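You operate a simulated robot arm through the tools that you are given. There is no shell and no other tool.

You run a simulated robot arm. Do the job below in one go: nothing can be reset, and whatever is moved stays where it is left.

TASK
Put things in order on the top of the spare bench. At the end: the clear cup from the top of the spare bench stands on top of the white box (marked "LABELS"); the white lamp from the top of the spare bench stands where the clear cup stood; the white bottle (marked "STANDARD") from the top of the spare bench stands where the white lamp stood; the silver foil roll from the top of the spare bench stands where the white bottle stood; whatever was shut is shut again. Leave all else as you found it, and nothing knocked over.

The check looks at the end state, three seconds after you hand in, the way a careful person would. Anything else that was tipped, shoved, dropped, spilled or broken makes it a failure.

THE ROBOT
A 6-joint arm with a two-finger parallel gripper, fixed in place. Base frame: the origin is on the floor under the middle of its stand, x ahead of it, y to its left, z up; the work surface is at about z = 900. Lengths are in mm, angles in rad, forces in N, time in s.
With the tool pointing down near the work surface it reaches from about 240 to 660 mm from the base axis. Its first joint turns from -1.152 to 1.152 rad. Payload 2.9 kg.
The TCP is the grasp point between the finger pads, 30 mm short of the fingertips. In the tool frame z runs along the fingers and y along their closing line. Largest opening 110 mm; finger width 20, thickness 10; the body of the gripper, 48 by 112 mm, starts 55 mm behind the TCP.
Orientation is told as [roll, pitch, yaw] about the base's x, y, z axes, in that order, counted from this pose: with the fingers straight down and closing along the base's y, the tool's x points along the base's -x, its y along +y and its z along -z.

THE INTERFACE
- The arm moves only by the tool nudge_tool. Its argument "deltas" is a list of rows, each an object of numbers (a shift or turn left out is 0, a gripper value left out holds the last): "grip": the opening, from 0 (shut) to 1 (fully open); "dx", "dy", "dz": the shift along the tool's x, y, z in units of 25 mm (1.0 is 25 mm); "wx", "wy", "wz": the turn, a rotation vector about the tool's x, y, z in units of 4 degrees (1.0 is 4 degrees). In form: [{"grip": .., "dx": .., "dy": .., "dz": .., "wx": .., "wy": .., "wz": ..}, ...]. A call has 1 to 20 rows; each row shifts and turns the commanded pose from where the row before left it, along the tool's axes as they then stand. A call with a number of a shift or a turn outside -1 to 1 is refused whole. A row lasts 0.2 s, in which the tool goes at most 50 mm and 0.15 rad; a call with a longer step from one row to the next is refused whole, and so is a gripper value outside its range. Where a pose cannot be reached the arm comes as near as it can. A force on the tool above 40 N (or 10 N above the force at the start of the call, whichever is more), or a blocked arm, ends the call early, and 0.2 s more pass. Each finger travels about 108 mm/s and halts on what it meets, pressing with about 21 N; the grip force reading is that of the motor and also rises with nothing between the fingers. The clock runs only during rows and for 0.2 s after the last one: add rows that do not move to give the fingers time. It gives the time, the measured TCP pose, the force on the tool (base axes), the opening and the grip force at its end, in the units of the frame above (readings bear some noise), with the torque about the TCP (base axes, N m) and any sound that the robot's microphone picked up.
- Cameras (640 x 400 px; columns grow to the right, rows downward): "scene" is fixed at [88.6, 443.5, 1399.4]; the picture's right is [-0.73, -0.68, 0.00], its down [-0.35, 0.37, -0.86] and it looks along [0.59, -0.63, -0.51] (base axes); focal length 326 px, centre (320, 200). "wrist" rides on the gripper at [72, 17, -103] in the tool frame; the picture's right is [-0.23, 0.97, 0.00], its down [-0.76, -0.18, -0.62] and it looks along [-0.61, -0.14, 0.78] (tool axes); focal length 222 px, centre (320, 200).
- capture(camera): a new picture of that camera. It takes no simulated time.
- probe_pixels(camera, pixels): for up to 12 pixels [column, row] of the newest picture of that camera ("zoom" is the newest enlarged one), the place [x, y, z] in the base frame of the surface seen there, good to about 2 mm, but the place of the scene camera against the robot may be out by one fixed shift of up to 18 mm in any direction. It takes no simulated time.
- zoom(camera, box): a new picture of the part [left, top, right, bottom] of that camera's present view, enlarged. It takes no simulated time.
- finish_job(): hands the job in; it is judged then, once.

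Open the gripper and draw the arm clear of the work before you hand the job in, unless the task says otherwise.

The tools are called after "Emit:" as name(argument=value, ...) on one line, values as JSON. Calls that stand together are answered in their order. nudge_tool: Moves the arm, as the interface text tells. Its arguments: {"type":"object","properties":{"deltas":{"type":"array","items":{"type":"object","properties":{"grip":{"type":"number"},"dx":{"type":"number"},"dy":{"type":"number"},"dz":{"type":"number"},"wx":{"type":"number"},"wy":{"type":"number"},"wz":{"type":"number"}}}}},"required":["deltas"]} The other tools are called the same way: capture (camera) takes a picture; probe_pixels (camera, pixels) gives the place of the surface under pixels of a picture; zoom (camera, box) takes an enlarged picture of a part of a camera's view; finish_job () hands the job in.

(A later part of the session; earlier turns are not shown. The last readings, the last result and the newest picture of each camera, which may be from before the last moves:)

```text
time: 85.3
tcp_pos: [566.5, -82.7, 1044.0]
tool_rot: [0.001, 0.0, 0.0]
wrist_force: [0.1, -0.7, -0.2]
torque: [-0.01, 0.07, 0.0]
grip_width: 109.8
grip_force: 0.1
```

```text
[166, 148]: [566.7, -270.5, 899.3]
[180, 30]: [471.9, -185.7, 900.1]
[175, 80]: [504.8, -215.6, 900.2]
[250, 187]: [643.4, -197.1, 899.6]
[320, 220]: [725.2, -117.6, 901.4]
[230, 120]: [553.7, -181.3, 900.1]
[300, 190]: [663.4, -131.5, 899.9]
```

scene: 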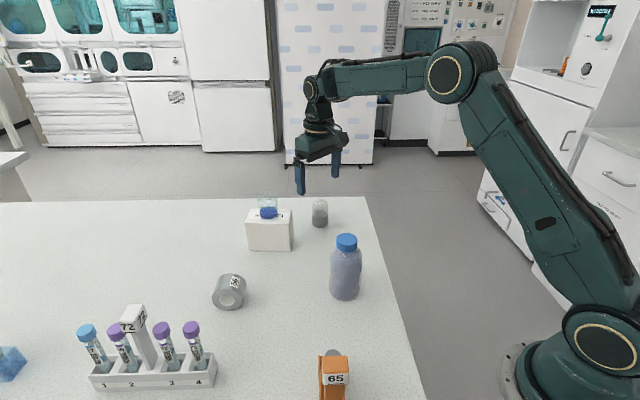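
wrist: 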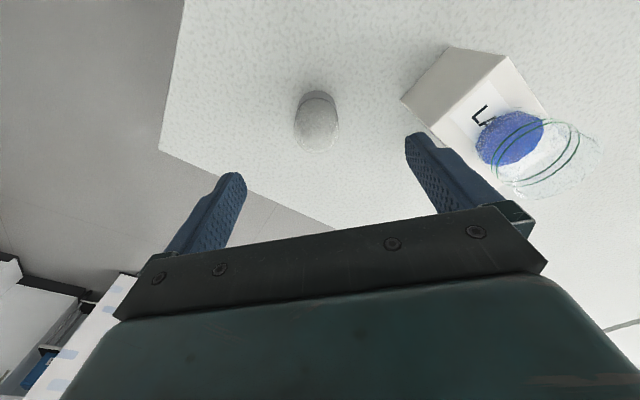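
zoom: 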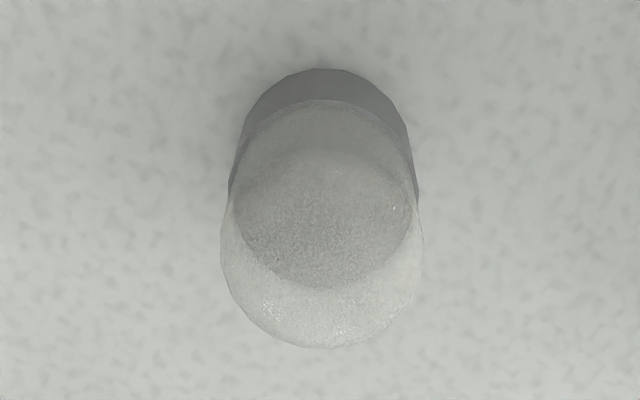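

The lamp's centre is confirmed at ≈(564.2, −83.5) and the bench edges are over 100 mm away. I descend with open fingers to z≈938.

Emit:
nudge_tool(deltas=[{"dx": 0.05, "dz": 0.2}, {"dz": 0.5}, {"dz": 0.6}, {"dz": 0.6}, {"dz": 0.6}, {"dz": 0.6}, {"dz": 0.5}, {"dz": 0.4}, {"dz": 0.24}, {}, {}])

Emit:
capture(camera="wrist")

Emit:
zoom(camera="scene", box=[240, 130, 400, 260])

```text
time: 87.7
tcp_pos: [566.0, -81.8, 937.3]
tool_rot: [0.001, -0.001, 0.0]
wrist_force: [0.0, -1.0, 0.3]
torque: [-0.03, 0.02, 0.0]
grip_width: 109.6
grip_force: 0.1
```

```text
taken
```

wrist: 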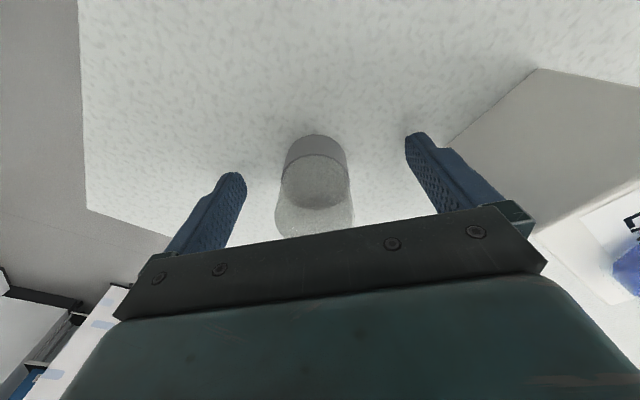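

```text
3.08 times, centred on (320, 195) of scene
```

zoom: 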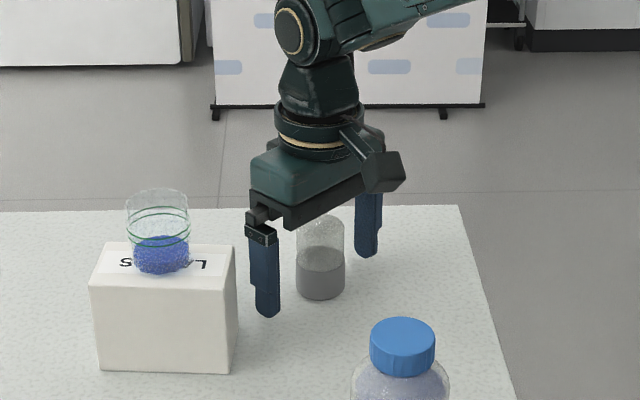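

The lamp stands between the fingers; I trim by ~1.5 mm and close gently.

Emit:
nudge_tool(deltas=[{"dx": 0.06, "dy": -0.05}, {"grip": 0.8}, {"grip": 0.6}, {"grip": 0.5}, {"grip": 0.42}, {"grip": 0.39}, {"grip": 0.37}, {"grip": 0.35}, {"grip": 0.33}, {"grip": 0.3}, {"grip": 0.28}, {}])

Emit:
capture(camera="wrist")

```text
time: 90.3
tcp_pos: [563.3, -83.5, 936.3]
tool_rot: [0.001, -0.001, -0.001]
wrist_force: [0.9, 0.4, 0.4]
torque: [-0.03, 0.03, -0.03]
grip_width: 40.7
grip_force: 20.7
```

```text
taken
```

wrist: 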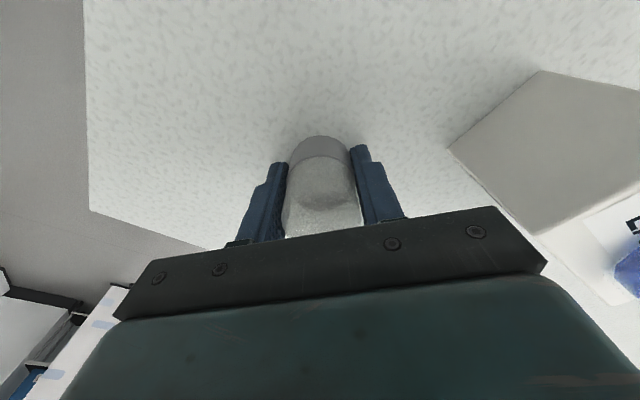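

Gripped at 40.7 mm. I lift 100 mm slowly, then carry it inward to x≈460.

Emit:
nudge_tool(deltas=[{"dz": -0.1}, {"dz": -0.2}, {"dz": -0.4}, {"dz": -0.5}, {"dz": -0.5}, {"dz": -0.5}, {"dz": -0.5}, {"dz": -0.5}, {"dz": -0.4}, {"dz": -0.3}, {"dz": -0.1}, {}])

Emit:
capture(camera="scene")

```text
time: 92.9
tcp_pos: [563.2, -83.0, 1038.1]
tool_rot: [0.003, 0.001, 0.0]
wrist_force: [0.3, 0.3, -0.1]
torque: [0.02, -0.02, -0.01]
grip_width: 41.0
grip_force: 20.7
```

```text
taken
```

scene: 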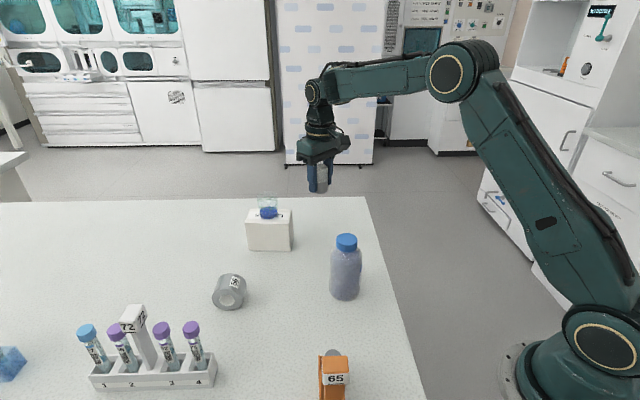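

The lamp is held upright. I carry it inward to x≈462, then across the corridor between bottle and box to y≈100.

Emit:
nudge_tool(deltas=[{"dx": 0.3}, {"dx": 0.7}, {"dx": 0.9}, {"dx": 0.9}, {"dx": 0.7, "dy": 0.2}, {"dx": 0.4, "dy": 0.5}, {"dx": 0.15, "dy": 0.8}, {"dy": 0.9}, {"dy": 0.9}, {"dy": 0.9}, {"dy": 0.9}, {"dy": 0.9}, {"dy": 0.7}, {"dy": 0.4}, {"dy": 0.2}, {}])

Emit:
nudge_tool(deltas=[{"wz": 0.5}, {"wz": 1}, {"wz": 1}, {"wz": 1}, {"wz": 1}, {"wz": 1}, {"wz": 1}, {"wz": 1}, {"wz": 1}, {"wz": 1}, {"wz": 1}, {"wz": 0.75}, {}])

Emit:
capture(camera="wrist")

```text
time: 96.3
tcp_pos: [461.4, 99.7, 1037.3]
tool_rot: [0.003, 0.001, 0.0]
wrist_force: [-0.6, 0.1, -0.4]
torque: [-0.01, -0.03, 0.04]
grip_width: 40.9
grip_force: 21.1
```

```text
time: 99.1
tcp_pos: [460.9, 99.5, 1036.2]
tool_rot: [0.002, 0.003, -0.786]
wrist_force: [-1.0, -0.2, -0.8]
torque: [0.0, 0.02, 0.01]
grip_width: 40.8
grip_force: 21.0
```

```text
taken
```

wrist: 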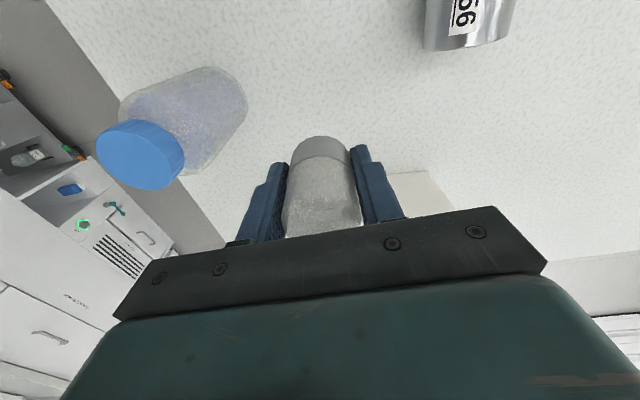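

I carry the lamp along to above the cup's old spot.

Emit:
nudge_tool(deltas=[{"dx": 0.3, "dy": 0.01}, {"dx": 0.6, "dy": 0.01}, {"dx": 0.8, "dy": 0.02}, {"dx": 0.9, "dy": 0.02}, {"dx": 0.9, "dy": 0.02}, {"dx": 0.9, "dy": 0.02}, {"dx": 0.8, "dy": 0.01}, {"dx": 0.5, "dy": 0.01}, {"dx": 0.35, "dy": 0.01}, {"dx": 0.24}, {}, {}])

Emit:
capture(camera="wrist")

Emit:
capture(camera="scene")

```text
time: 101.7
tcp_pos: [352.3, 212.9, 1037.3]
tool_rot: [0.0, 0.001, -0.785]
wrist_force: [0.9, -0.2, -0.8]
torque: [0.0, 0.0, -0.04]
grip_width: 40.7
grip_force: 20.9
```

```text
taken
```

wrist: 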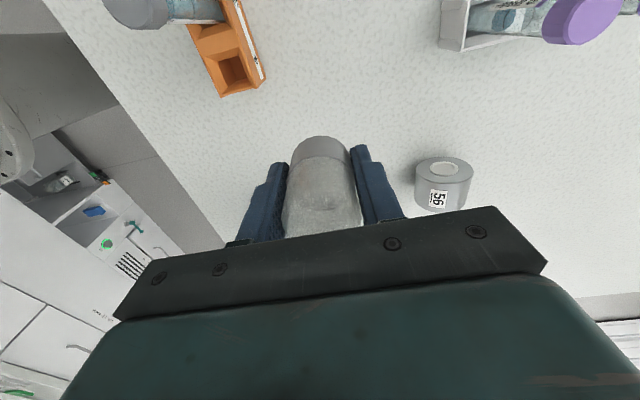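

```text
taken
```

scene: 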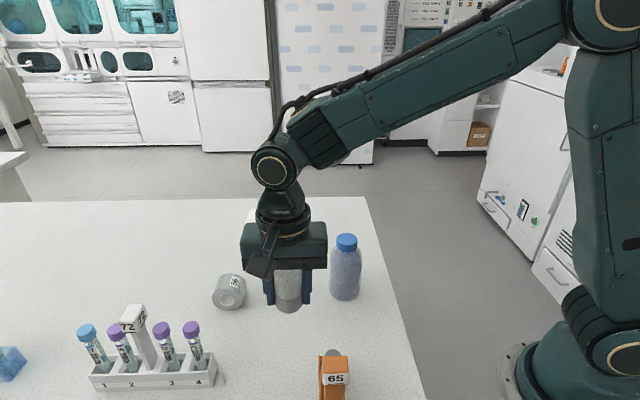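

The lamp hangs above the cup's old spot. I lower it 95 mm, then go in fine steps until contact.

Emit:
nudge_tool(deltas=[{"dz": 0.2}, {"dz": 0.5}, {"dz": 0.6}, {"dz": 0.6}, {"dz": 0.6}, {"dz": 0.5}, {"dz": 0.4}, {"dz": 0.2}, {"dz": 0.14}, {"dz": 0.06}, {}, {}])

Emit:
nudge_tool(deltas=[{"dz": 0.04}, {"dz": 0.04}, {}, {}])

```text
time: 104.3
tcp_pos: [352.3, 212.2, 942.1]
tool_rot: [0.001, 0.001, -0.786]
wrist_force: [-0.6, 0.9, -0.4]
torque: [0.0, -0.01, 0.02]
grip_width: 40.5
grip_force: 20.5
```

```text
time: 105.3
tcp_pos: [352.4, 211.6, 940.2]
tool_rot: [0.001, 0.002, -0.786]
wrist_force: [-0.4, 0.6, -0.1]
torque: [-0.01, 0.02, 0.0]
grip_width: 40.6
grip_force: 21.0
```

No contact yet (force ≈0 at z≈940). I keep lowering in about 1 mm steps.

Emit:
nudge_tool(deltas=[{"dz": 0.04}, {"dz": 0.04}, {}, {}])

Emit:
nudge_tool(deltas=[{"dz": 0.03}, {}, {}])

```text
time: 106.3
tcp_pos: [353.3, 211.9, 939.0]
tool_rot: [0.002, 0.002, -0.784]
wrist_force: [-0.5, 0.8, -0.7]
torque: [-0.02, -0.01, 0.0]
grip_width: 40.7
grip_force: 21.0
```

```text
time: 107.1
tcp_pos: [352.1, 212.8, 937.7]
tool_rot: [0.002, 0.003, -0.785]
wrist_force: [0.5, -0.1, -0.6]
torque: [0.0, 0.02, 0.02]
grip_width: 40.7
grip_force: 21.5
```

Emit:
nudge_tool(deltas=[{"dz": 0.03}, {}, {}])

Emit:
nudge_tool(deltas=[{"dz": 0.02}, {}, {}])

```text
time: 107.9
tcp_pos: [352.3, 213.4, 935.7]
tool_rot: [0.003, 0.002, -0.785]
wrist_force: [-0.7, -0.5, -0.7]
torque: [0.03, 0.01, 0.04]
grip_width: 40.7
grip_force: 20.8
```

```text
time: 108.7
tcp_pos: [353.0, 212.8, 935.0]
tool_rot: [0.001, 0.001, -0.785]
wrist_force: [-0.3, -0.9, 9.0]
torque: [-0.11, 0.08, -0.02]
grip_width: 40.8
grip_force: 21.0
```

The force jumped to +9 N, so the lamp stands on the bench at (353, 212.8). I open the fingers slowly.

Emit:
nudge_tool(deltas=[{"grip": 0.375}, {"grip": 0.385}, {"grip": 0.4}, {"grip": 0.43}, {"grip": 0.48}, {"grip": 0.56}, {"grip": 0.68}, {"grip": 0.8}, {"grip": 0.85}, {}])

Emit:
capture(camera="wrist")

Emit:
zoom(camera="scene", box=[220, 260, 380, 390])

```text
time: 110.9
tcp_pos: [352.6, 213.1, 937.3]
tool_rot: [0.001, 0.002, -0.785]
wrist_force: [0.8, 0.3, 0.3]
torque: [0.01, -0.01, -0.03]
grip_width: 93.4
grip_force: 0.1
```

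```text
taken
```

wrist: 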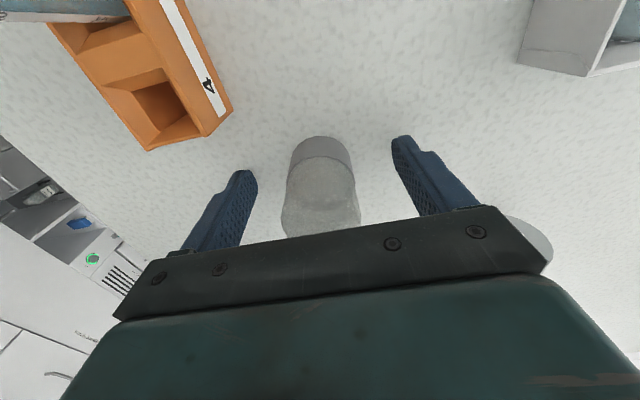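

```text
3.08 times, centred on (300, 325) of scene
```

zoom: 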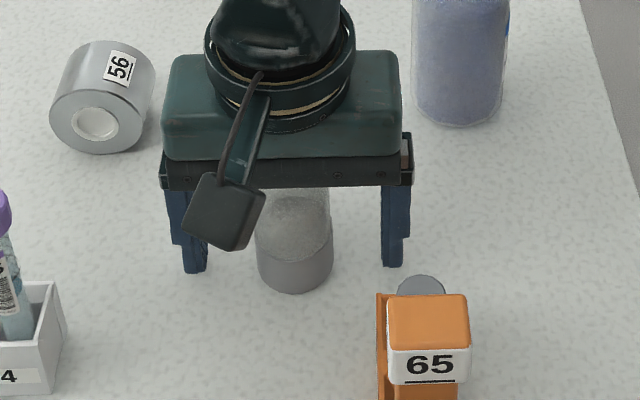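

The lamp stands upright on the spot. I rise straight up 110 mm with the fingers open.

Emit:
nudge_tool(deltas=[{"dz": -0.2}, {"dz": -0.3}, {"dz": -0.5}, {"dz": -0.6}, {"dz": -0.6}, {"dz": -0.6}, {"dz": -0.6}, {"dz": -0.6}, {"dz": -0.4, "grip": 1.0}, {}])

Emit:
capture(camera="scene")

Emit:
zoom(camera="wrist", box=[260, 60, 380, 240])

```text
time: 113.1
tcp_pos: [352.3, 211.7, 1046.3]
tool_rot: [0.003, 0.002, -0.785]
wrist_force: [-0.2, 0.0, -0.5]
torque: [-0.02, -0.04, -0.01]
grip_width: 109.9
grip_force: 0.1
```

```text
taken
```

scene: 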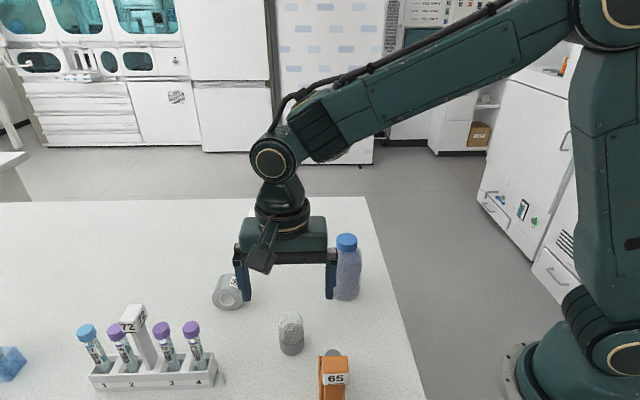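

```text
2.22 times, centred on (320, 150) of wrist
```

zoom: 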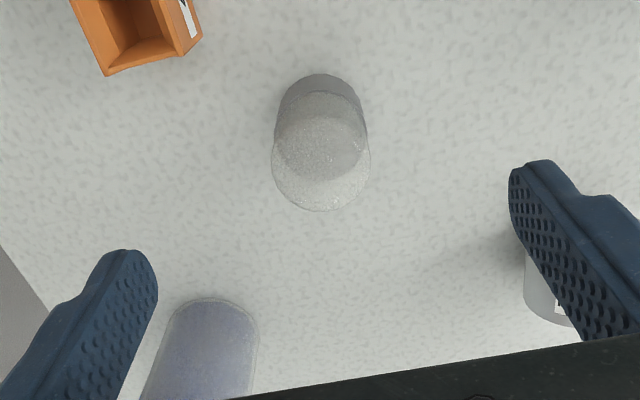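

The lamp stands properly. I rise to z≈1086 (fingertips above the bottle's cap), turn to yaw 0 and move over the bottle.

Emit:
nudge_tool(deltas=[{"dz": -0.5}, {"dz": -0.7}, {"dz": -0.4}, {"wz": -0.5}, {"wz": -1}, {"wz": -1}, {"wz": -1}, {"wz": -1}, {"wz": -1}, {"wz": -1}, {"wz": -1}, {"wz": -1}, {"wz": -1}, {"wz": -1}, {"wz": -0.75}, {}])

Emit:
nudge_tool(deltas=[{"dy": -0.4, "dx": -0.05}, {"dy": -0.8, "dx": -0.1}, {"dy": -0.9, "dx": -0.1}, {"dy": -0.9, "dx": -0.1}, {"dy": -0.9, "dx": -0.1}, {"dy": -0.9, "dx": -0.1}, {"dy": -0.7, "dx": -0.05}, {"dy": -0.5}, {"dy": -0.16}, {}])

Emit:
capture(camera="wrist")

```text
time: 116.5
tcp_pos: [352.0, 212.0, 1086.9]
tool_rot: [0.0, -0.001, 0.001]
wrist_force: [-0.3, 1.2, -0.4]
torque: [-0.01, -0.03, 0.02]
grip_width: 109.9
grip_force: 0.0
```

```text
time: 118.7
tcp_pos: [367.5, 57.7, 1086.7]
tool_rot: [0.0, 0.001, -0.002]
wrist_force: [-0.3, 0.2, 0.4]
torque: [-0.04, -0.01, 0.0]
grip_width: 110.0
grip_force: 0.1
```

```text
taken
```

wrist: 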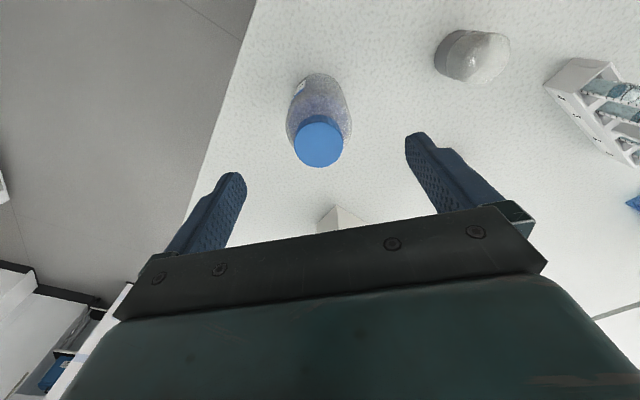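

The bottle is right below at (320,125). I zoom in and probe its cap and body to fix its centre.

Emit:
zoom(camera="wrist", box=[270, 60, 370, 180])

Emit:
probe_pixels(camera="wrist", pixels=[[319, 142], [319, 120], [319, 164], [296, 142], [342, 142], [319, 76], [291, 110], [349, 115], [300, 85], [340, 90], [287, 130], [351, 135]])

```text
3.33 times, centred on (320, 120) of wrist
```

zoom: 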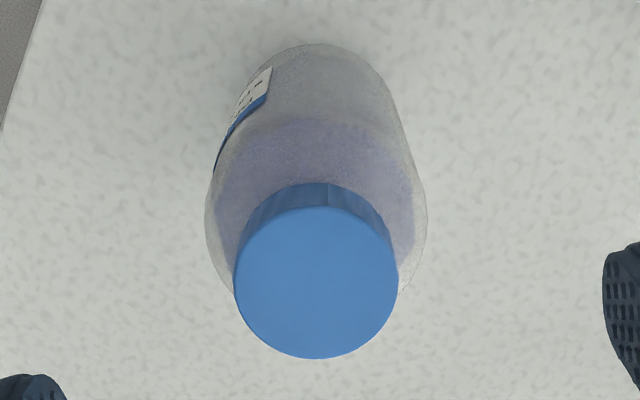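

```text
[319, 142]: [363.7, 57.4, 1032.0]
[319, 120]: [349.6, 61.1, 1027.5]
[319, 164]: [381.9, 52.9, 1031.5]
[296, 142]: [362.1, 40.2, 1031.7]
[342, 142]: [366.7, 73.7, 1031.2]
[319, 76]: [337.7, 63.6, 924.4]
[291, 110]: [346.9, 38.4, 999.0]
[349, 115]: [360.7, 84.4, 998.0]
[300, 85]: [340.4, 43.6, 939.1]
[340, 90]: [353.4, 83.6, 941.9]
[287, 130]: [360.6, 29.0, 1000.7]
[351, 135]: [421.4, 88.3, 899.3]
```

The bottle's centre is ≈(365.8, 57), radius ≈29, cap top z≈1032. I zoom on the label at (298,92) to read the marking, before grasping.

Emit:
zoom(camera="wrist", box=[285, 72, 321, 112])

Emit:
nudge_tool(deltas=[{"dx": 0.06, "dy": -0.03, "dz": 0.2}, {"dz": 0.5}, {"dz": 0.6}, {"dz": 0.6}, {"dz": 0.6}, {"dz": 0.6}, {"dz": 0.5}, {"dz": 0.35}, {}, {}])

Emit:
capture(camera="wrist")

Emit:
zoom(camera="scene", box=[260, 170, 420, 310])

```text
10.00 times, centred on (303, 92) of wrist
```

zoom: 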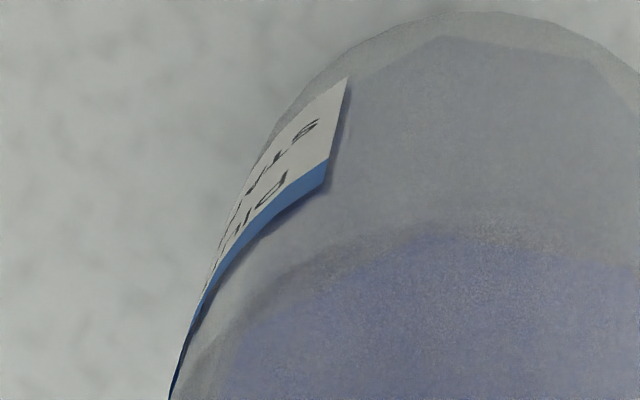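

```text
time: 120.9
tcp_pos: [366.1, 55.9, 988.1]
tool_rot: [0.001, 0.0, 0.0]
wrist_force: [0.2, -0.1, 0.1]
torque: [0.01, 0.0, 0.0]
grip_width: 109.8
grip_force: 0.0
```

```text
taken
```

wrist: 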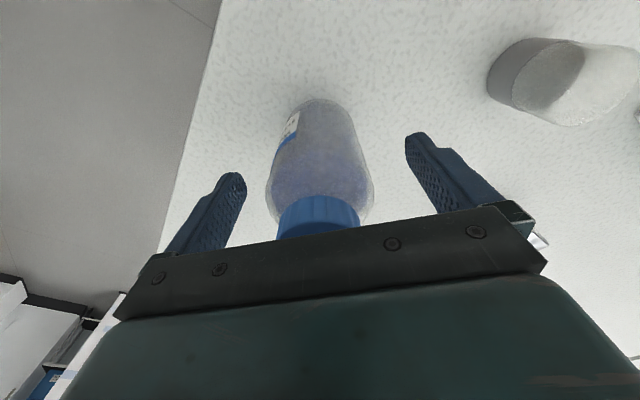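

```text
2.86 times, centred on (340, 240) of scene
```

zoom: 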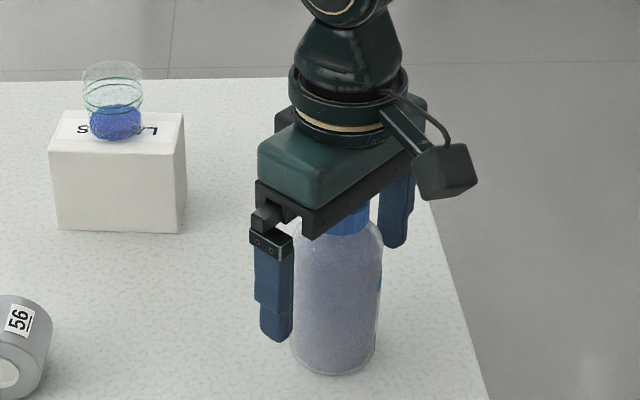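

The label is at a grazing angle, but this is the only bottle on the bench. The bottle sits centred between the fingers; I close gently.

Emit:
nudge_tool(deltas=[{"grip": 0.85}, {"grip": 0.7}, {"grip": 0.62}, {"grip": 0.58}, {"grip": 0.56}, {"grip": 0.54}, {"grip": 0.52}, {"grip": 0.5}, {"grip": 0.48}, {"grip": 0.45}, {}])

Emit:
capture(camera="wrist")

```text
time: 123.3
tcp_pos: [366.0, 57.0, 987.7]
tool_rot: [0.001, 0.0, -0.001]
wrist_force: [0.4, -1.0, 0.4]
torque: [-0.18, 0.01, -0.01]
grip_width: 58.9
grip_force: 20.7
```

```text
taken
```

wrist: 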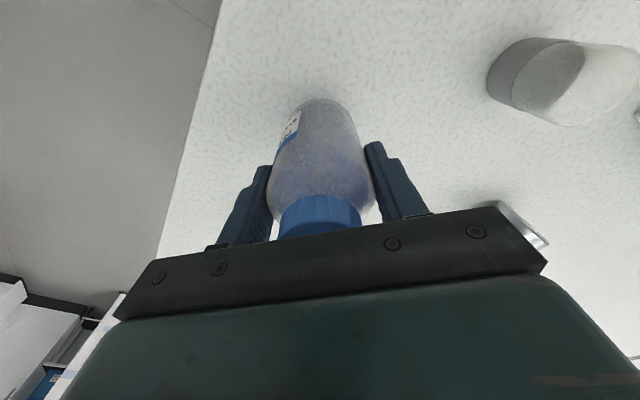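

Gripped at 58.9 mm. I lift slowly by 25 mm and check that the bottle comes along.

Emit:
nudge_tool(deltas=[{"dz": -0.08}, {"dz": -0.12}, {"dz": -0.2}, {"dz": -0.2}, {"dz": -0.2}, {"dz": -0.15}, {"dz": -0.05}, {}])

Emit:
zoom(camera="scene", box=[260, 170, 420, 310])

Emit:
capture(camera="wrist")

```text
time: 125.1
tcp_pos: [365.7, 58.5, 1011.4]
tool_rot: [0.002, 0.001, 0.0]
wrist_force: [-0.2, 0.6, -3.4]
torque: [-0.05, 0.03, 0.0]
grip_width: 58.7
grip_force: 21.0
```

```text
2.86 times, centred on (340, 240) of scene
```

zoom: 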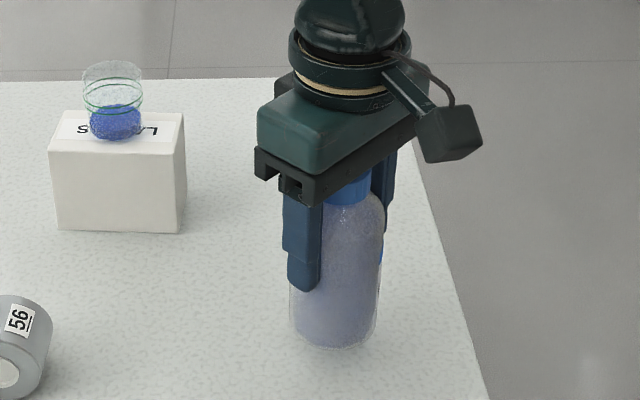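

```text
taken
```

wrist: 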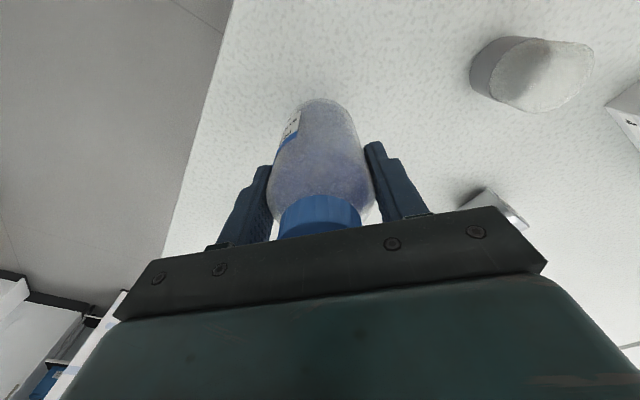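

The bottle is lifted (3.4 N) and upright. I carry it low and smoothly to the lamp's old spot (≈564.6, −83.6).

Emit:
nudge_tool(deltas=[{"dx": -0.3, "dy": -0.213}, {"dx": -0.6, "dy": -0.425}, {"dx": -0.8, "dy": -0.567}, {"dx": -0.85, "dy": -0.602}, {"dx": -0.85, "dy": -0.602}, {"dx": -0.85, "dy": -0.602}, {"dx": -0.85, "dy": -0.602}, {"dx": -0.85, "dy": -0.602}, {"dx": -0.8, "dy": -0.567}, {"dx": -0.6, "dy": -0.425}, {"dx": -0.4, "dy": -0.283}, {"dx": -0.21, "dy": -0.15}, {}, {}])

Emit:
capture(camera="scene")

Emit:
capture(camera="wrist")

```text
time: 128.1
tcp_pos: [564.9, -83.5, 1013.1]
tool_rot: [0.002, 0.0, -0.001]
wrist_force: [0.1, -0.6, -2.3]
torque: [-0.04, -0.02, 0.02]
grip_width: 58.6
grip_force: 21.0
```

```text
taken
```

scene: 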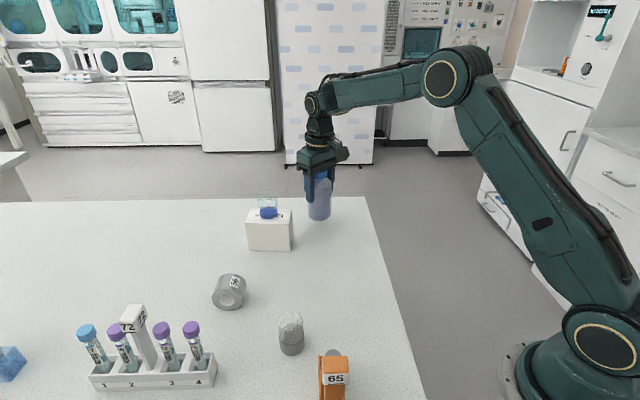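

```text
taken
```

wrist: 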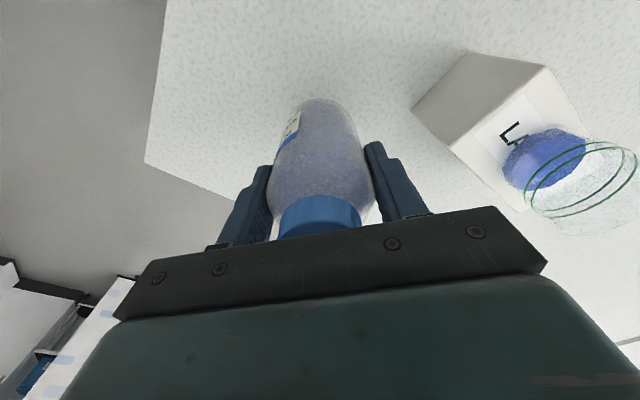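

The bottle hangs over the lamp's old spot, clear of the box. I lower 20 mm, then in fine steps.

Emit:
nudge_tool(deltas=[{"dz": 0.1}, {"dz": 0.2}, {"dz": 0.2}, {"dz": 0.16}, {"dz": 0.1}, {"dz": 0.06}, {}, {}])

Emit:
nudge_tool(deltas=[{"dz": 0.04}, {"dz": 0.04}, {}, {}])

```text
time: 129.9
tcp_pos: [565.1, -84.0, 991.3]
tool_rot: [0.0, -0.001, 0.001]
wrist_force: [-1.3, 0.6, -2.8]
torque: [0.0, 0.0, 0.03]
grip_width: 58.5
grip_force: 21.4
```

```text
time: 130.9
tcp_pos: [563.7, -83.8, 988.8]
tool_rot: [0.002, 0.001, 0.002]
wrist_force: [-0.7, -0.2, -2.3]
torque: [0.0, 0.03, 0.04]
grip_width: 58.4
grip_force: 21.2
```

The force still shows the bottle's weight (−2.3 N), so it is just above the bench. I lower in half-millimetre steps.

Emit:
nudge_tool(deltas=[{"dz": 0.03}, {}, {}])

Emit:
nudge_tool(deltas=[{"dz": 0.02}, {}, {}])

```text
time: 131.7
tcp_pos: [564.6, -83.3, 988.4]
tool_rot: [0.002, 0.0, -0.001]
wrist_force: [-0.4, 1.2, -3.6]
torque: [0.0, 0.0, 0.02]
grip_width: 58.6
grip_force: 21.0
```

```text
time: 132.5
tcp_pos: [565.1, -81.5, 986.4]
tool_rot: [0.002, 0.0, 0.0]
wrist_force: [-0.7, -0.1, -1.2]
torque: [-0.08, 0.03, 0.0]
grip_width: 58.7
grip_force: 21.3
```

The force is starting to ease (−1.2 N); one more half-millimetre step to seat it.

Emit:
nudge_tool(deltas=[{"dz": 0.02}, {}, {}])

```text
time: 133.3
tcp_pos: [564.7, -83.1, 988.7]
tool_rot: [0.003, -0.001, 0.001]
wrist_force: [1.6, 1.7, 3.4]
torque: [0.03, -0.02, 0.01]
grip_width: 58.8
grip_force: 20.9
```

Seated with +3.4 N. I open the fingers slowly.

Emit:
nudge_tool(deltas=[{"grip": 0.54}, {"grip": 0.55}, {"grip": 0.57}, {"grip": 0.6}, {"grip": 0.65}, {"grip": 0.72}, {"grip": 0.8}, {"grip": 0.9}, {"grip": 0.95}, {}])

Emit:
capture(camera="wrist")

Emit:
zoom(camera="scene", box=[240, 130, 400, 260])

```text
time: 135.5
tcp_pos: [564.9, -82.3, 988.0]
tool_rot: [0.002, 0.001, 0.0]
wrist_force: [0.5, 0.2, -0.6]
torque: [0.02, -0.01, -0.01]
grip_width: 104.4
grip_force: 0.0
```

```text
taken
```

wrist: 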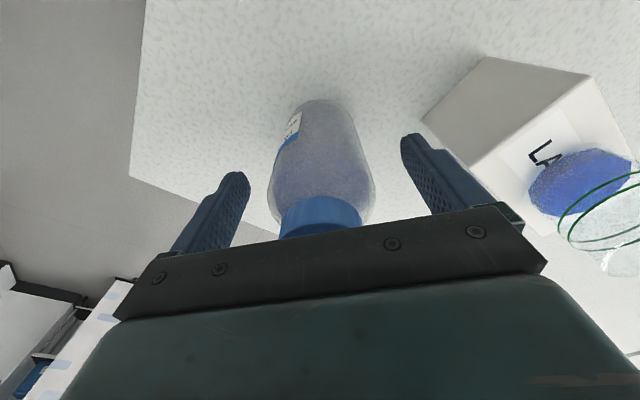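

```text
3.08 times, centred on (320, 195) of scene
```

zoom: 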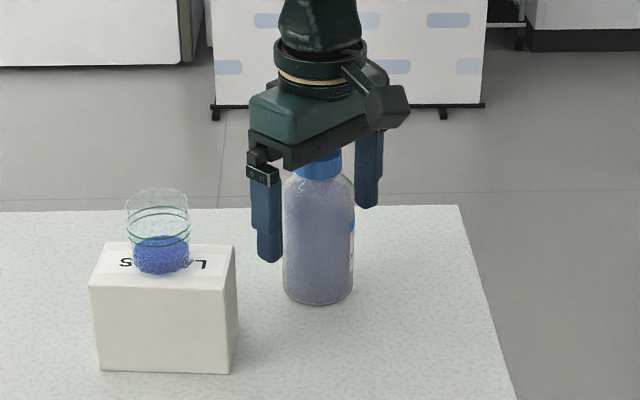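

The bottle stands well. I rise 10 mm and slide straight inward (−x) so that the bottle passes out between the open fingers.

Emit:
nudge_tool(deltas=[{"dz": -0.2}, {"dz": -0.2}, {"dx": 0.3}, {"dx": 0.6}, {"dx": 0.8}, {"dx": 0.9}, {"dx": 0.9}, {"dx": 0.6}, {"dx": 0.3}, {}])

Emit:
capture(camera="scene")

Emit:
capture(camera="wrist")

```text
time: 137.7
tcp_pos: [454.0, -83.7, 998.2]
tool_rot: [0.002, -0.001, -0.001]
wrist_force: [-0.1, 0.4, -0.5]
torque: [-0.03, 0.0, 0.02]
grip_width: 104.4
grip_force: 0.0
```

```text
taken
```

scene: 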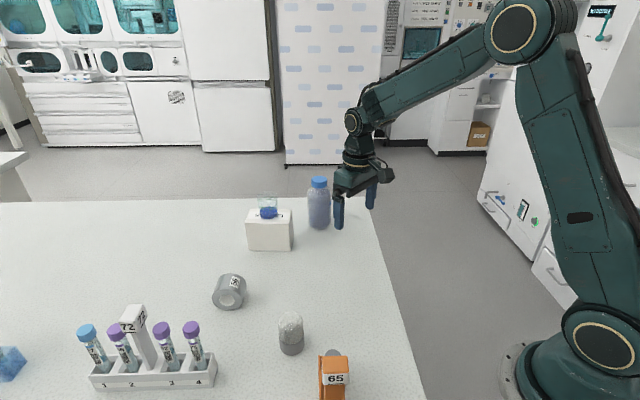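

```text
taken
```

wrist: 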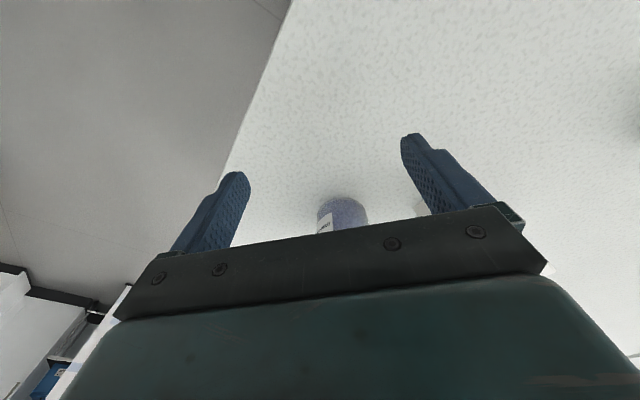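

All fine so far. Next the roll: I go up a little and across to about (470, 200, 1055) to view it from above.

Emit:
nudge_tool(deltas=[{"dz": -0.4}, {"dz": -0.6, "dy": 0.3}, {"dz": -0.6, "dy": 0.6}, {"dz": -0.5, "dy": 0.9}, {"dz": -0.2, "dy": 0.9}, {"dy": 0.9}, {"dy": 0.9}, {"dy": 0.9}, {"dy": 0.9}, {"dy": 0.9}, {"dy": 0.9}, {"dy": 0.9, "dx": -0.1}, {"dy": 0.9, "dx": -0.2}, {"dy": 0.7, "dx": -0.2}, {"dy": 0.5, "dx": -0.14}, {"dy": 0.2}, {}])

Emit:
capture(camera="wrist")

```text
time: 141.3
tcp_pos: [469.6, 200.1, 1055.0]
tool_rot: [0.002, -0.001, -0.001]
wrist_force: [0.1, -1.0, -0.8]
torque: [-0.05, 0.0, 0.0]
grip_width: 104.4
grip_force: 0.1
```

```text
taken
```

wrist: 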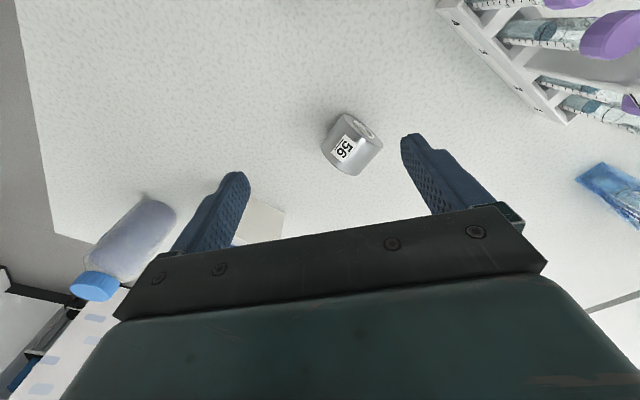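

The roll is in view at (351,145). I zoom in and probe its ends and its top line to get axis, length and centre.

Emit:
zoom(camera="wrist", box=[306, 100, 396, 190])

Emit:
probe_pixels(camera="zoom", pixels=[[280, 90], [360, 100], [420, 150], [450, 210], [330, 160], [390, 210], [230, 180], [270, 250], [330, 310], [400, 290], [200, 260], [300, 200]])

```text
4.44 times, centred on (351, 145) of wrist
```

zoom: 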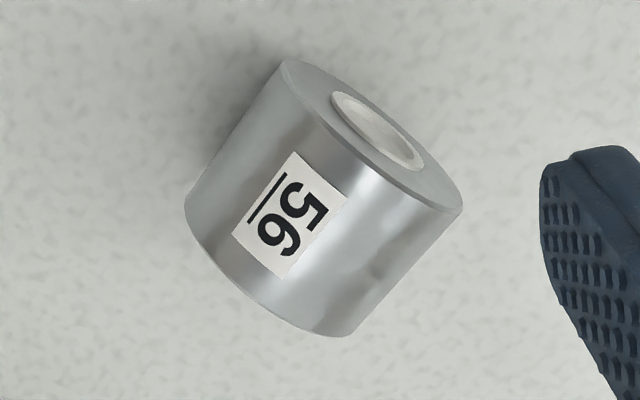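

```text
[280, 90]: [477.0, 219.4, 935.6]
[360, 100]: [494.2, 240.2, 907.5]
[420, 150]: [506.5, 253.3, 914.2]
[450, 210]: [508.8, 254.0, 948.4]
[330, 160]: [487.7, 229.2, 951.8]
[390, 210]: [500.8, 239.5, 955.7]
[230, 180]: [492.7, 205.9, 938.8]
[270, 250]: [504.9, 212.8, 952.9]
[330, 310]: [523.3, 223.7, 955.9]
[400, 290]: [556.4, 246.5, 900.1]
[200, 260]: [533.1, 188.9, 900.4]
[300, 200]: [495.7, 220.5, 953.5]
```

I probe closer to the far edge and the widest points for the exact length and axis position.

Emit:
probe_pixels(camera="zoom", pixels=[[340, 328], [350, 333], [310, 322], [270, 300], [240, 275], [210, 245], [192, 222], [190, 200], [285, 68], [320, 90], [440, 190], [456, 212]])

Emit:
zoom(camera="scene", box=[200, 265, 260, 320])

Emit:
probe_pixels(camera="zoom", pixels=[[320, 66], [350, 64], [400, 85], [430, 115], [438, 150], [430, 195], [255, 95], [290, 70], [300, 270], [260, 240], [340, 240], [300, 228]])

```text
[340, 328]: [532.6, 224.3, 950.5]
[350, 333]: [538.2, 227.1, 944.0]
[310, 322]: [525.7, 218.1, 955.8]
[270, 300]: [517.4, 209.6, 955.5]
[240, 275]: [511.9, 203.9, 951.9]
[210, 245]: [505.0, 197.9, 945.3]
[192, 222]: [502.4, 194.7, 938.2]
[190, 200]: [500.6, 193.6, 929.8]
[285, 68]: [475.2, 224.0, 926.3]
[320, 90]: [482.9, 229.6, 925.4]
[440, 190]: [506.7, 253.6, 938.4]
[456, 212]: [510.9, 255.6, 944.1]
```

```text
7.27 times, centred on (230, 292) of scene
```

zoom: 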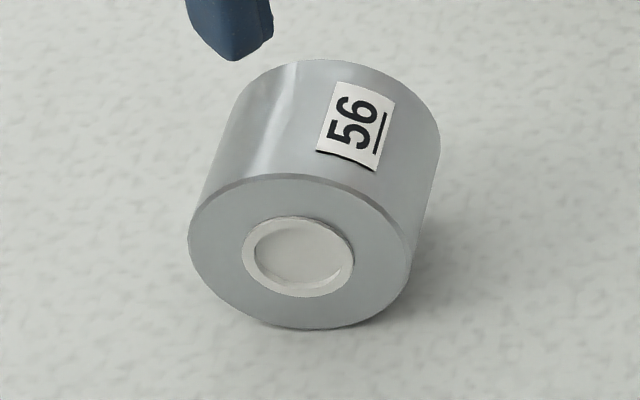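

```text
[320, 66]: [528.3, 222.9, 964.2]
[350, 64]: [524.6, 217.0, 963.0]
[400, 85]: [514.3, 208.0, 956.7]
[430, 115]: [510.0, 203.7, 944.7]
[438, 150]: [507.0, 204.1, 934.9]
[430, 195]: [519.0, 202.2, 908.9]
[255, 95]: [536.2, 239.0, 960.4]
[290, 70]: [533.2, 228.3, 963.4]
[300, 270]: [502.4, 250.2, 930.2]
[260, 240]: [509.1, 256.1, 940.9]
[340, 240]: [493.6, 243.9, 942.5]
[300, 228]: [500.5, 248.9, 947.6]
```

The roll lies on its side: axis along (−0.671, 0.741), length ≈40, diameter ≈56.5, centre ≈(508, 227, 928). I turn the tool to yaw +42.2° so that the fingers close on its two flat ends, and move above it.

Emit:
nudge_tool(deltas=[{"wz": -0.55}, {"wz": -1}, {"wz": -1}, {"wz": -1}, {"wz": -1}, {"wz": -1}, {"wz": -1}, {"wz": -1}, {"wz": -1}, {"wz": -1}, {"wz": -1}, {}, {"dx": -0.3, "dy": -0.04}, {"dx": -0.5, "dy": -0.06}, {"dx": -0.5, "dy": -0.06}, {"dx": -0.4, "dy": -0.05}, {"dx": -0.157, "dy": -0.02}, {}, {}])

Emit:
capture(camera="wrist")

Emit:
capture(camera="scene")

```text
time: 145.3
tcp_pos: [507.7, 225.4, 1056.1]
tool_rot: [0.002, -0.004, 0.737]
wrist_force: [-0.3, -0.2, -0.6]
torque: [0.01, 0.02, 0.02]
grip_width: 104.4
grip_force: 0.0
```

```text
taken
```

wrist: 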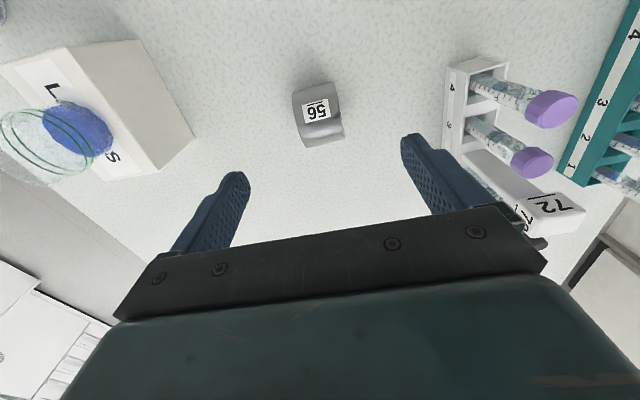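

```text
taken
```

scene: 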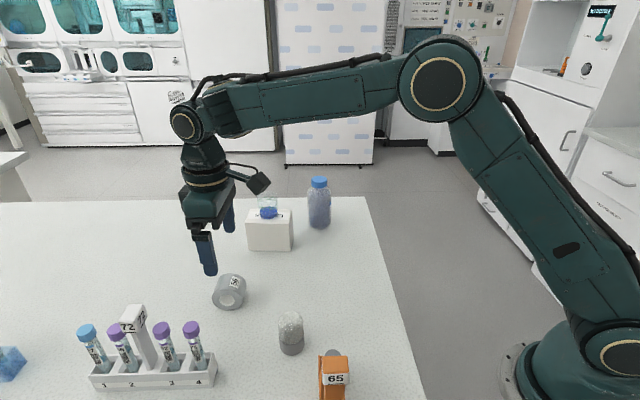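

The roll now lies along the closing line. I double-check its centre and ends from here before going down.

Emit:
zoom(camera="wrist", box=[278, 70, 358, 160])

Emit:
probe_pixels(camera="zoom", pixels=[[200, 130], [212, 200], [235, 290], [380, 100], [400, 180], [420, 260], [300, 90], [320, 330], [310, 180], [310, 120], [330, 250], [205, 165]])

```text
4.44 times, centred on (318, 115) of wrist
```

zoom: 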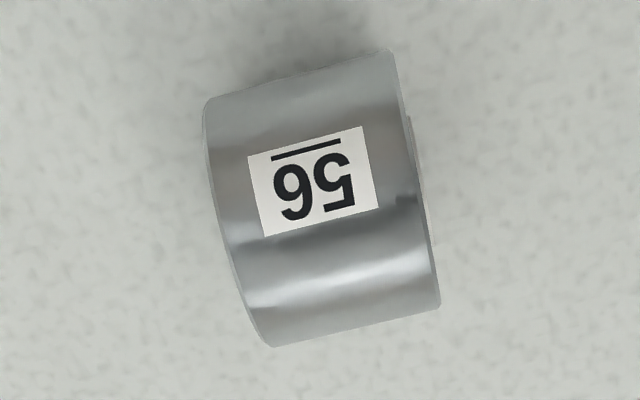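

```text
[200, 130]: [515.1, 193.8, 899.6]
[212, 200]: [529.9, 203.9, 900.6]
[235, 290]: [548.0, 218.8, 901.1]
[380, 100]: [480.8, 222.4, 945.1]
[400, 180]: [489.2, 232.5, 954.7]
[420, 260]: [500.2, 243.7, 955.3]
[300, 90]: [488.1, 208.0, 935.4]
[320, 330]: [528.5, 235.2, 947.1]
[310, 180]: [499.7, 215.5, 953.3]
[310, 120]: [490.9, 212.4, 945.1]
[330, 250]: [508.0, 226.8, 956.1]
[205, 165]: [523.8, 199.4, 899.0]
```

The centre (508, 227) is confirmed. I descend to z≈936 (fingertips ≈6 mm above the bench).

Emit:
nudge_tool(deltas=[{"dx": -0.04, "dy": 0.04, "dz": 0.2}, {"dz": 0.5}, {"dz": 0.7}, {"dz": 0.7}, {"dz": 0.7}, {"dz": 0.6}, {"dz": 0.5}, {"dz": 0.4}, {"dz": 0.3}, {"dz": 0.16}, {}, {}])

Emit:
capture(camera="wrist")

Emit:
zoom(camera="scene", box=[140, 200, 300, 330])

```text
time: 147.9
tcp_pos: [508.4, 228.5, 936.6]
tool_rot: [0.002, -0.001, 0.735]
wrist_force: [0.2, 1.6, -0.6]
torque: [-0.03, 0.01, 0.0]
grip_width: 104.8
grip_force: 0.1
```

```text
taken
```

wrist: 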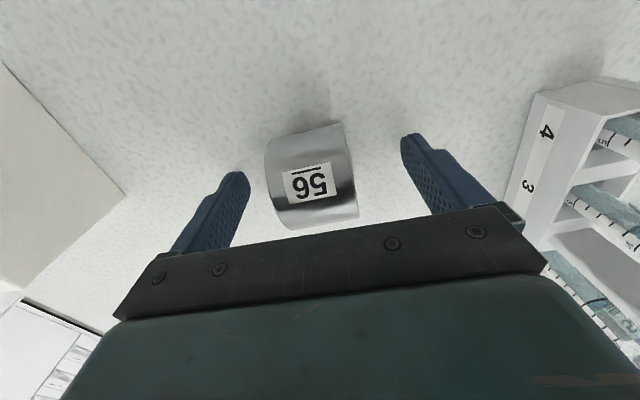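

```text
3.08 times, centred on (220, 265) of scene
```

zoom: 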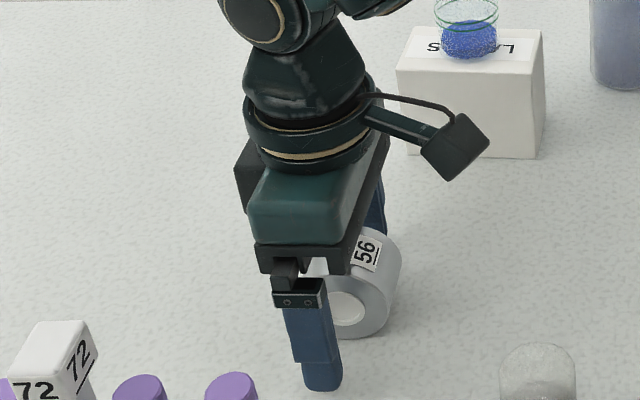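

The roll lies squarely between the fingers. I close gently on its ends.

Emit:
nudge_tool(deltas=[{"grip": 0.8}, {"grip": 0.65}, {"grip": 0.52}, {"grip": 0.46}, {"grip": 0.43}, {"grip": 0.41}, {"grip": 0.39}, {"grip": 0.37}, {"grip": 0.35}, {"grip": 0.32}, {"grip": 0.3}, {}])

Emit:
capture(camera="wrist")

Emit:
zoom(camera="scene", box=[140, 200, 300, 330])

```text
time: 150.5
tcp_pos: [509.4, 228.2, 936.3]
tool_rot: [0.001, -0.002, 0.737]
wrist_force: [0.5, 0.1, 1.0]
torque: [0.02, 0.02, 0.0]
grip_width: 43.6
grip_force: 20.9
```

```text
taken
```

wrist: 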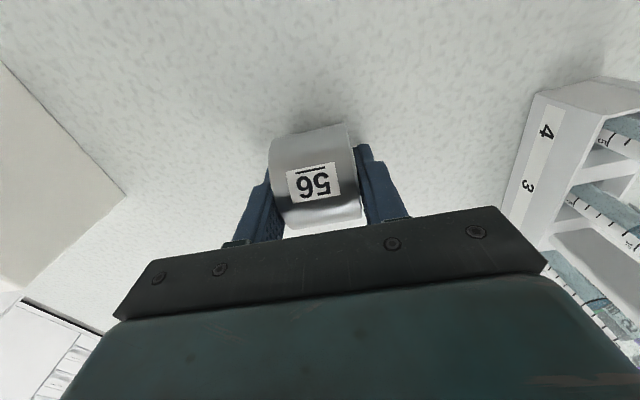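

```text
3.08 times, centred on (220, 265) of scene
```

zoom: 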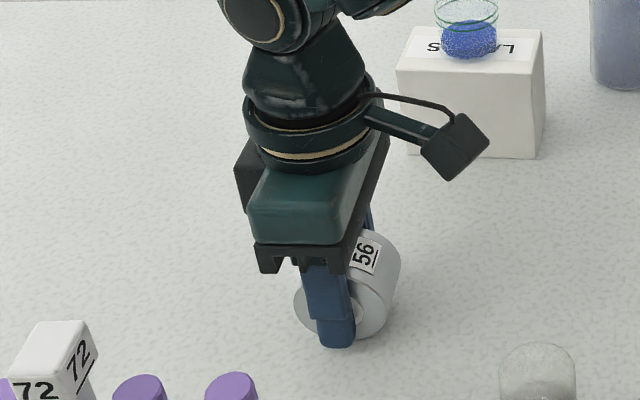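

Gripped at 43.6 mm on the core ends. I lift slowly by 30 mm and check.

Emit:
nudge_tool(deltas=[{"dz": -0.08}, {"dz": -0.12}, {"dz": -0.2}, {"dz": -0.25}, {"dz": -0.25}, {"dz": -0.2}, {"dz": -0.1}, {}])

Emit:
capture(camera="wrist")

Emit:
zoom(camera="scene", box=[140, 190, 300, 320])

```text
time: 152.3
tcp_pos: [509.5, 229.4, 966.8]
tool_rot: [0.002, -0.001, 0.737]
wrist_force: [-1.1, 0.5, -0.7]
torque: [0.04, 0.0, -0.02]
grip_width: 43.8
grip_force: 21.0
```

```text
taken
```

wrist: 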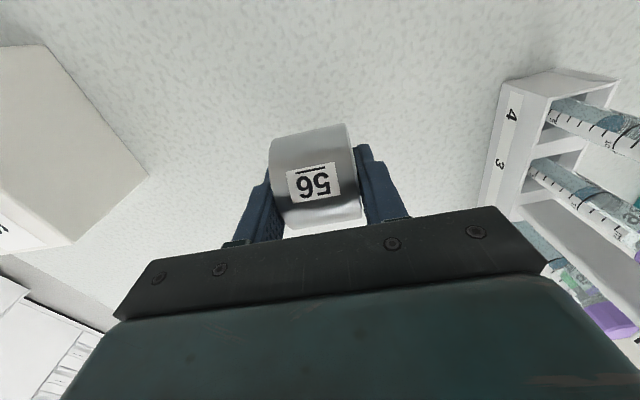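

```text
3.08 times, centred on (220, 255) of scene
```

zoom: 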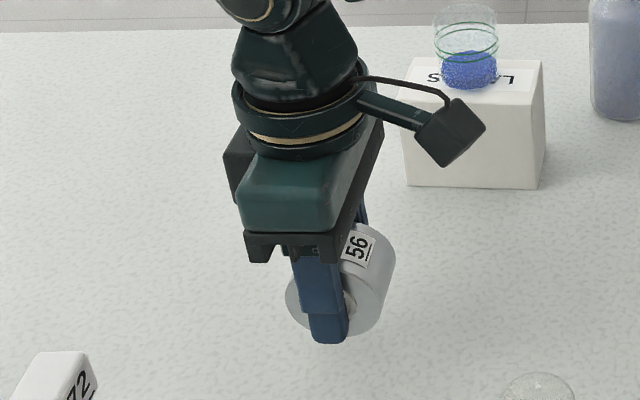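

The roll hangs level in the fingers. I carry it to the bottle's old spot, TCP (367, 58).

Emit:
nudge_tool(deltas=[{"dx": 0.3, "dy": -0.042}, {"dx": 0.6, "dy": -0.085}, {"dx": 0.8, "dy": -0.113}, {"dx": 0.9, "dy": -0.127}, {"dx": 0.9, "dy": -0.127}, {"dx": 0.9, "dy": -0.127}, {"dx": 0.9, "dy": -0.127}, {"dx": 0.9, "dy": -0.127}, {"dx": 0.9, "dy": -0.127}, {"dx": 0.7, "dy": -0.099}, {"dx": 0.5, "dy": -0.07}, {"dx": 0.3, "dy": -0.042}, {"dx": 0.21, "dy": -0.03}, {}, {}])

Emit:
capture(camera="scene")

Emit:
capture(camera="wrist")

```text
time: 155.5
tcp_pos: [366.5, 56.7, 966.3]
tool_rot: [0.001, -0.001, 0.737]
wrist_force: [0.2, -0.7, -1.0]
torque: [0.0, -0.01, -0.02]
grip_width: 43.3
grip_force: 20.7
```

```text
taken
```

scene: 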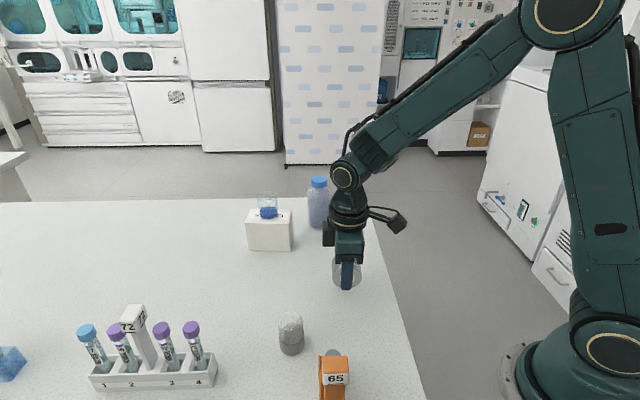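

```text
taken
```

wrist: 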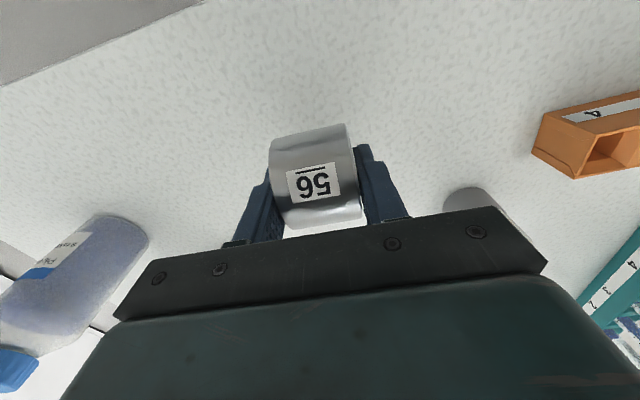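

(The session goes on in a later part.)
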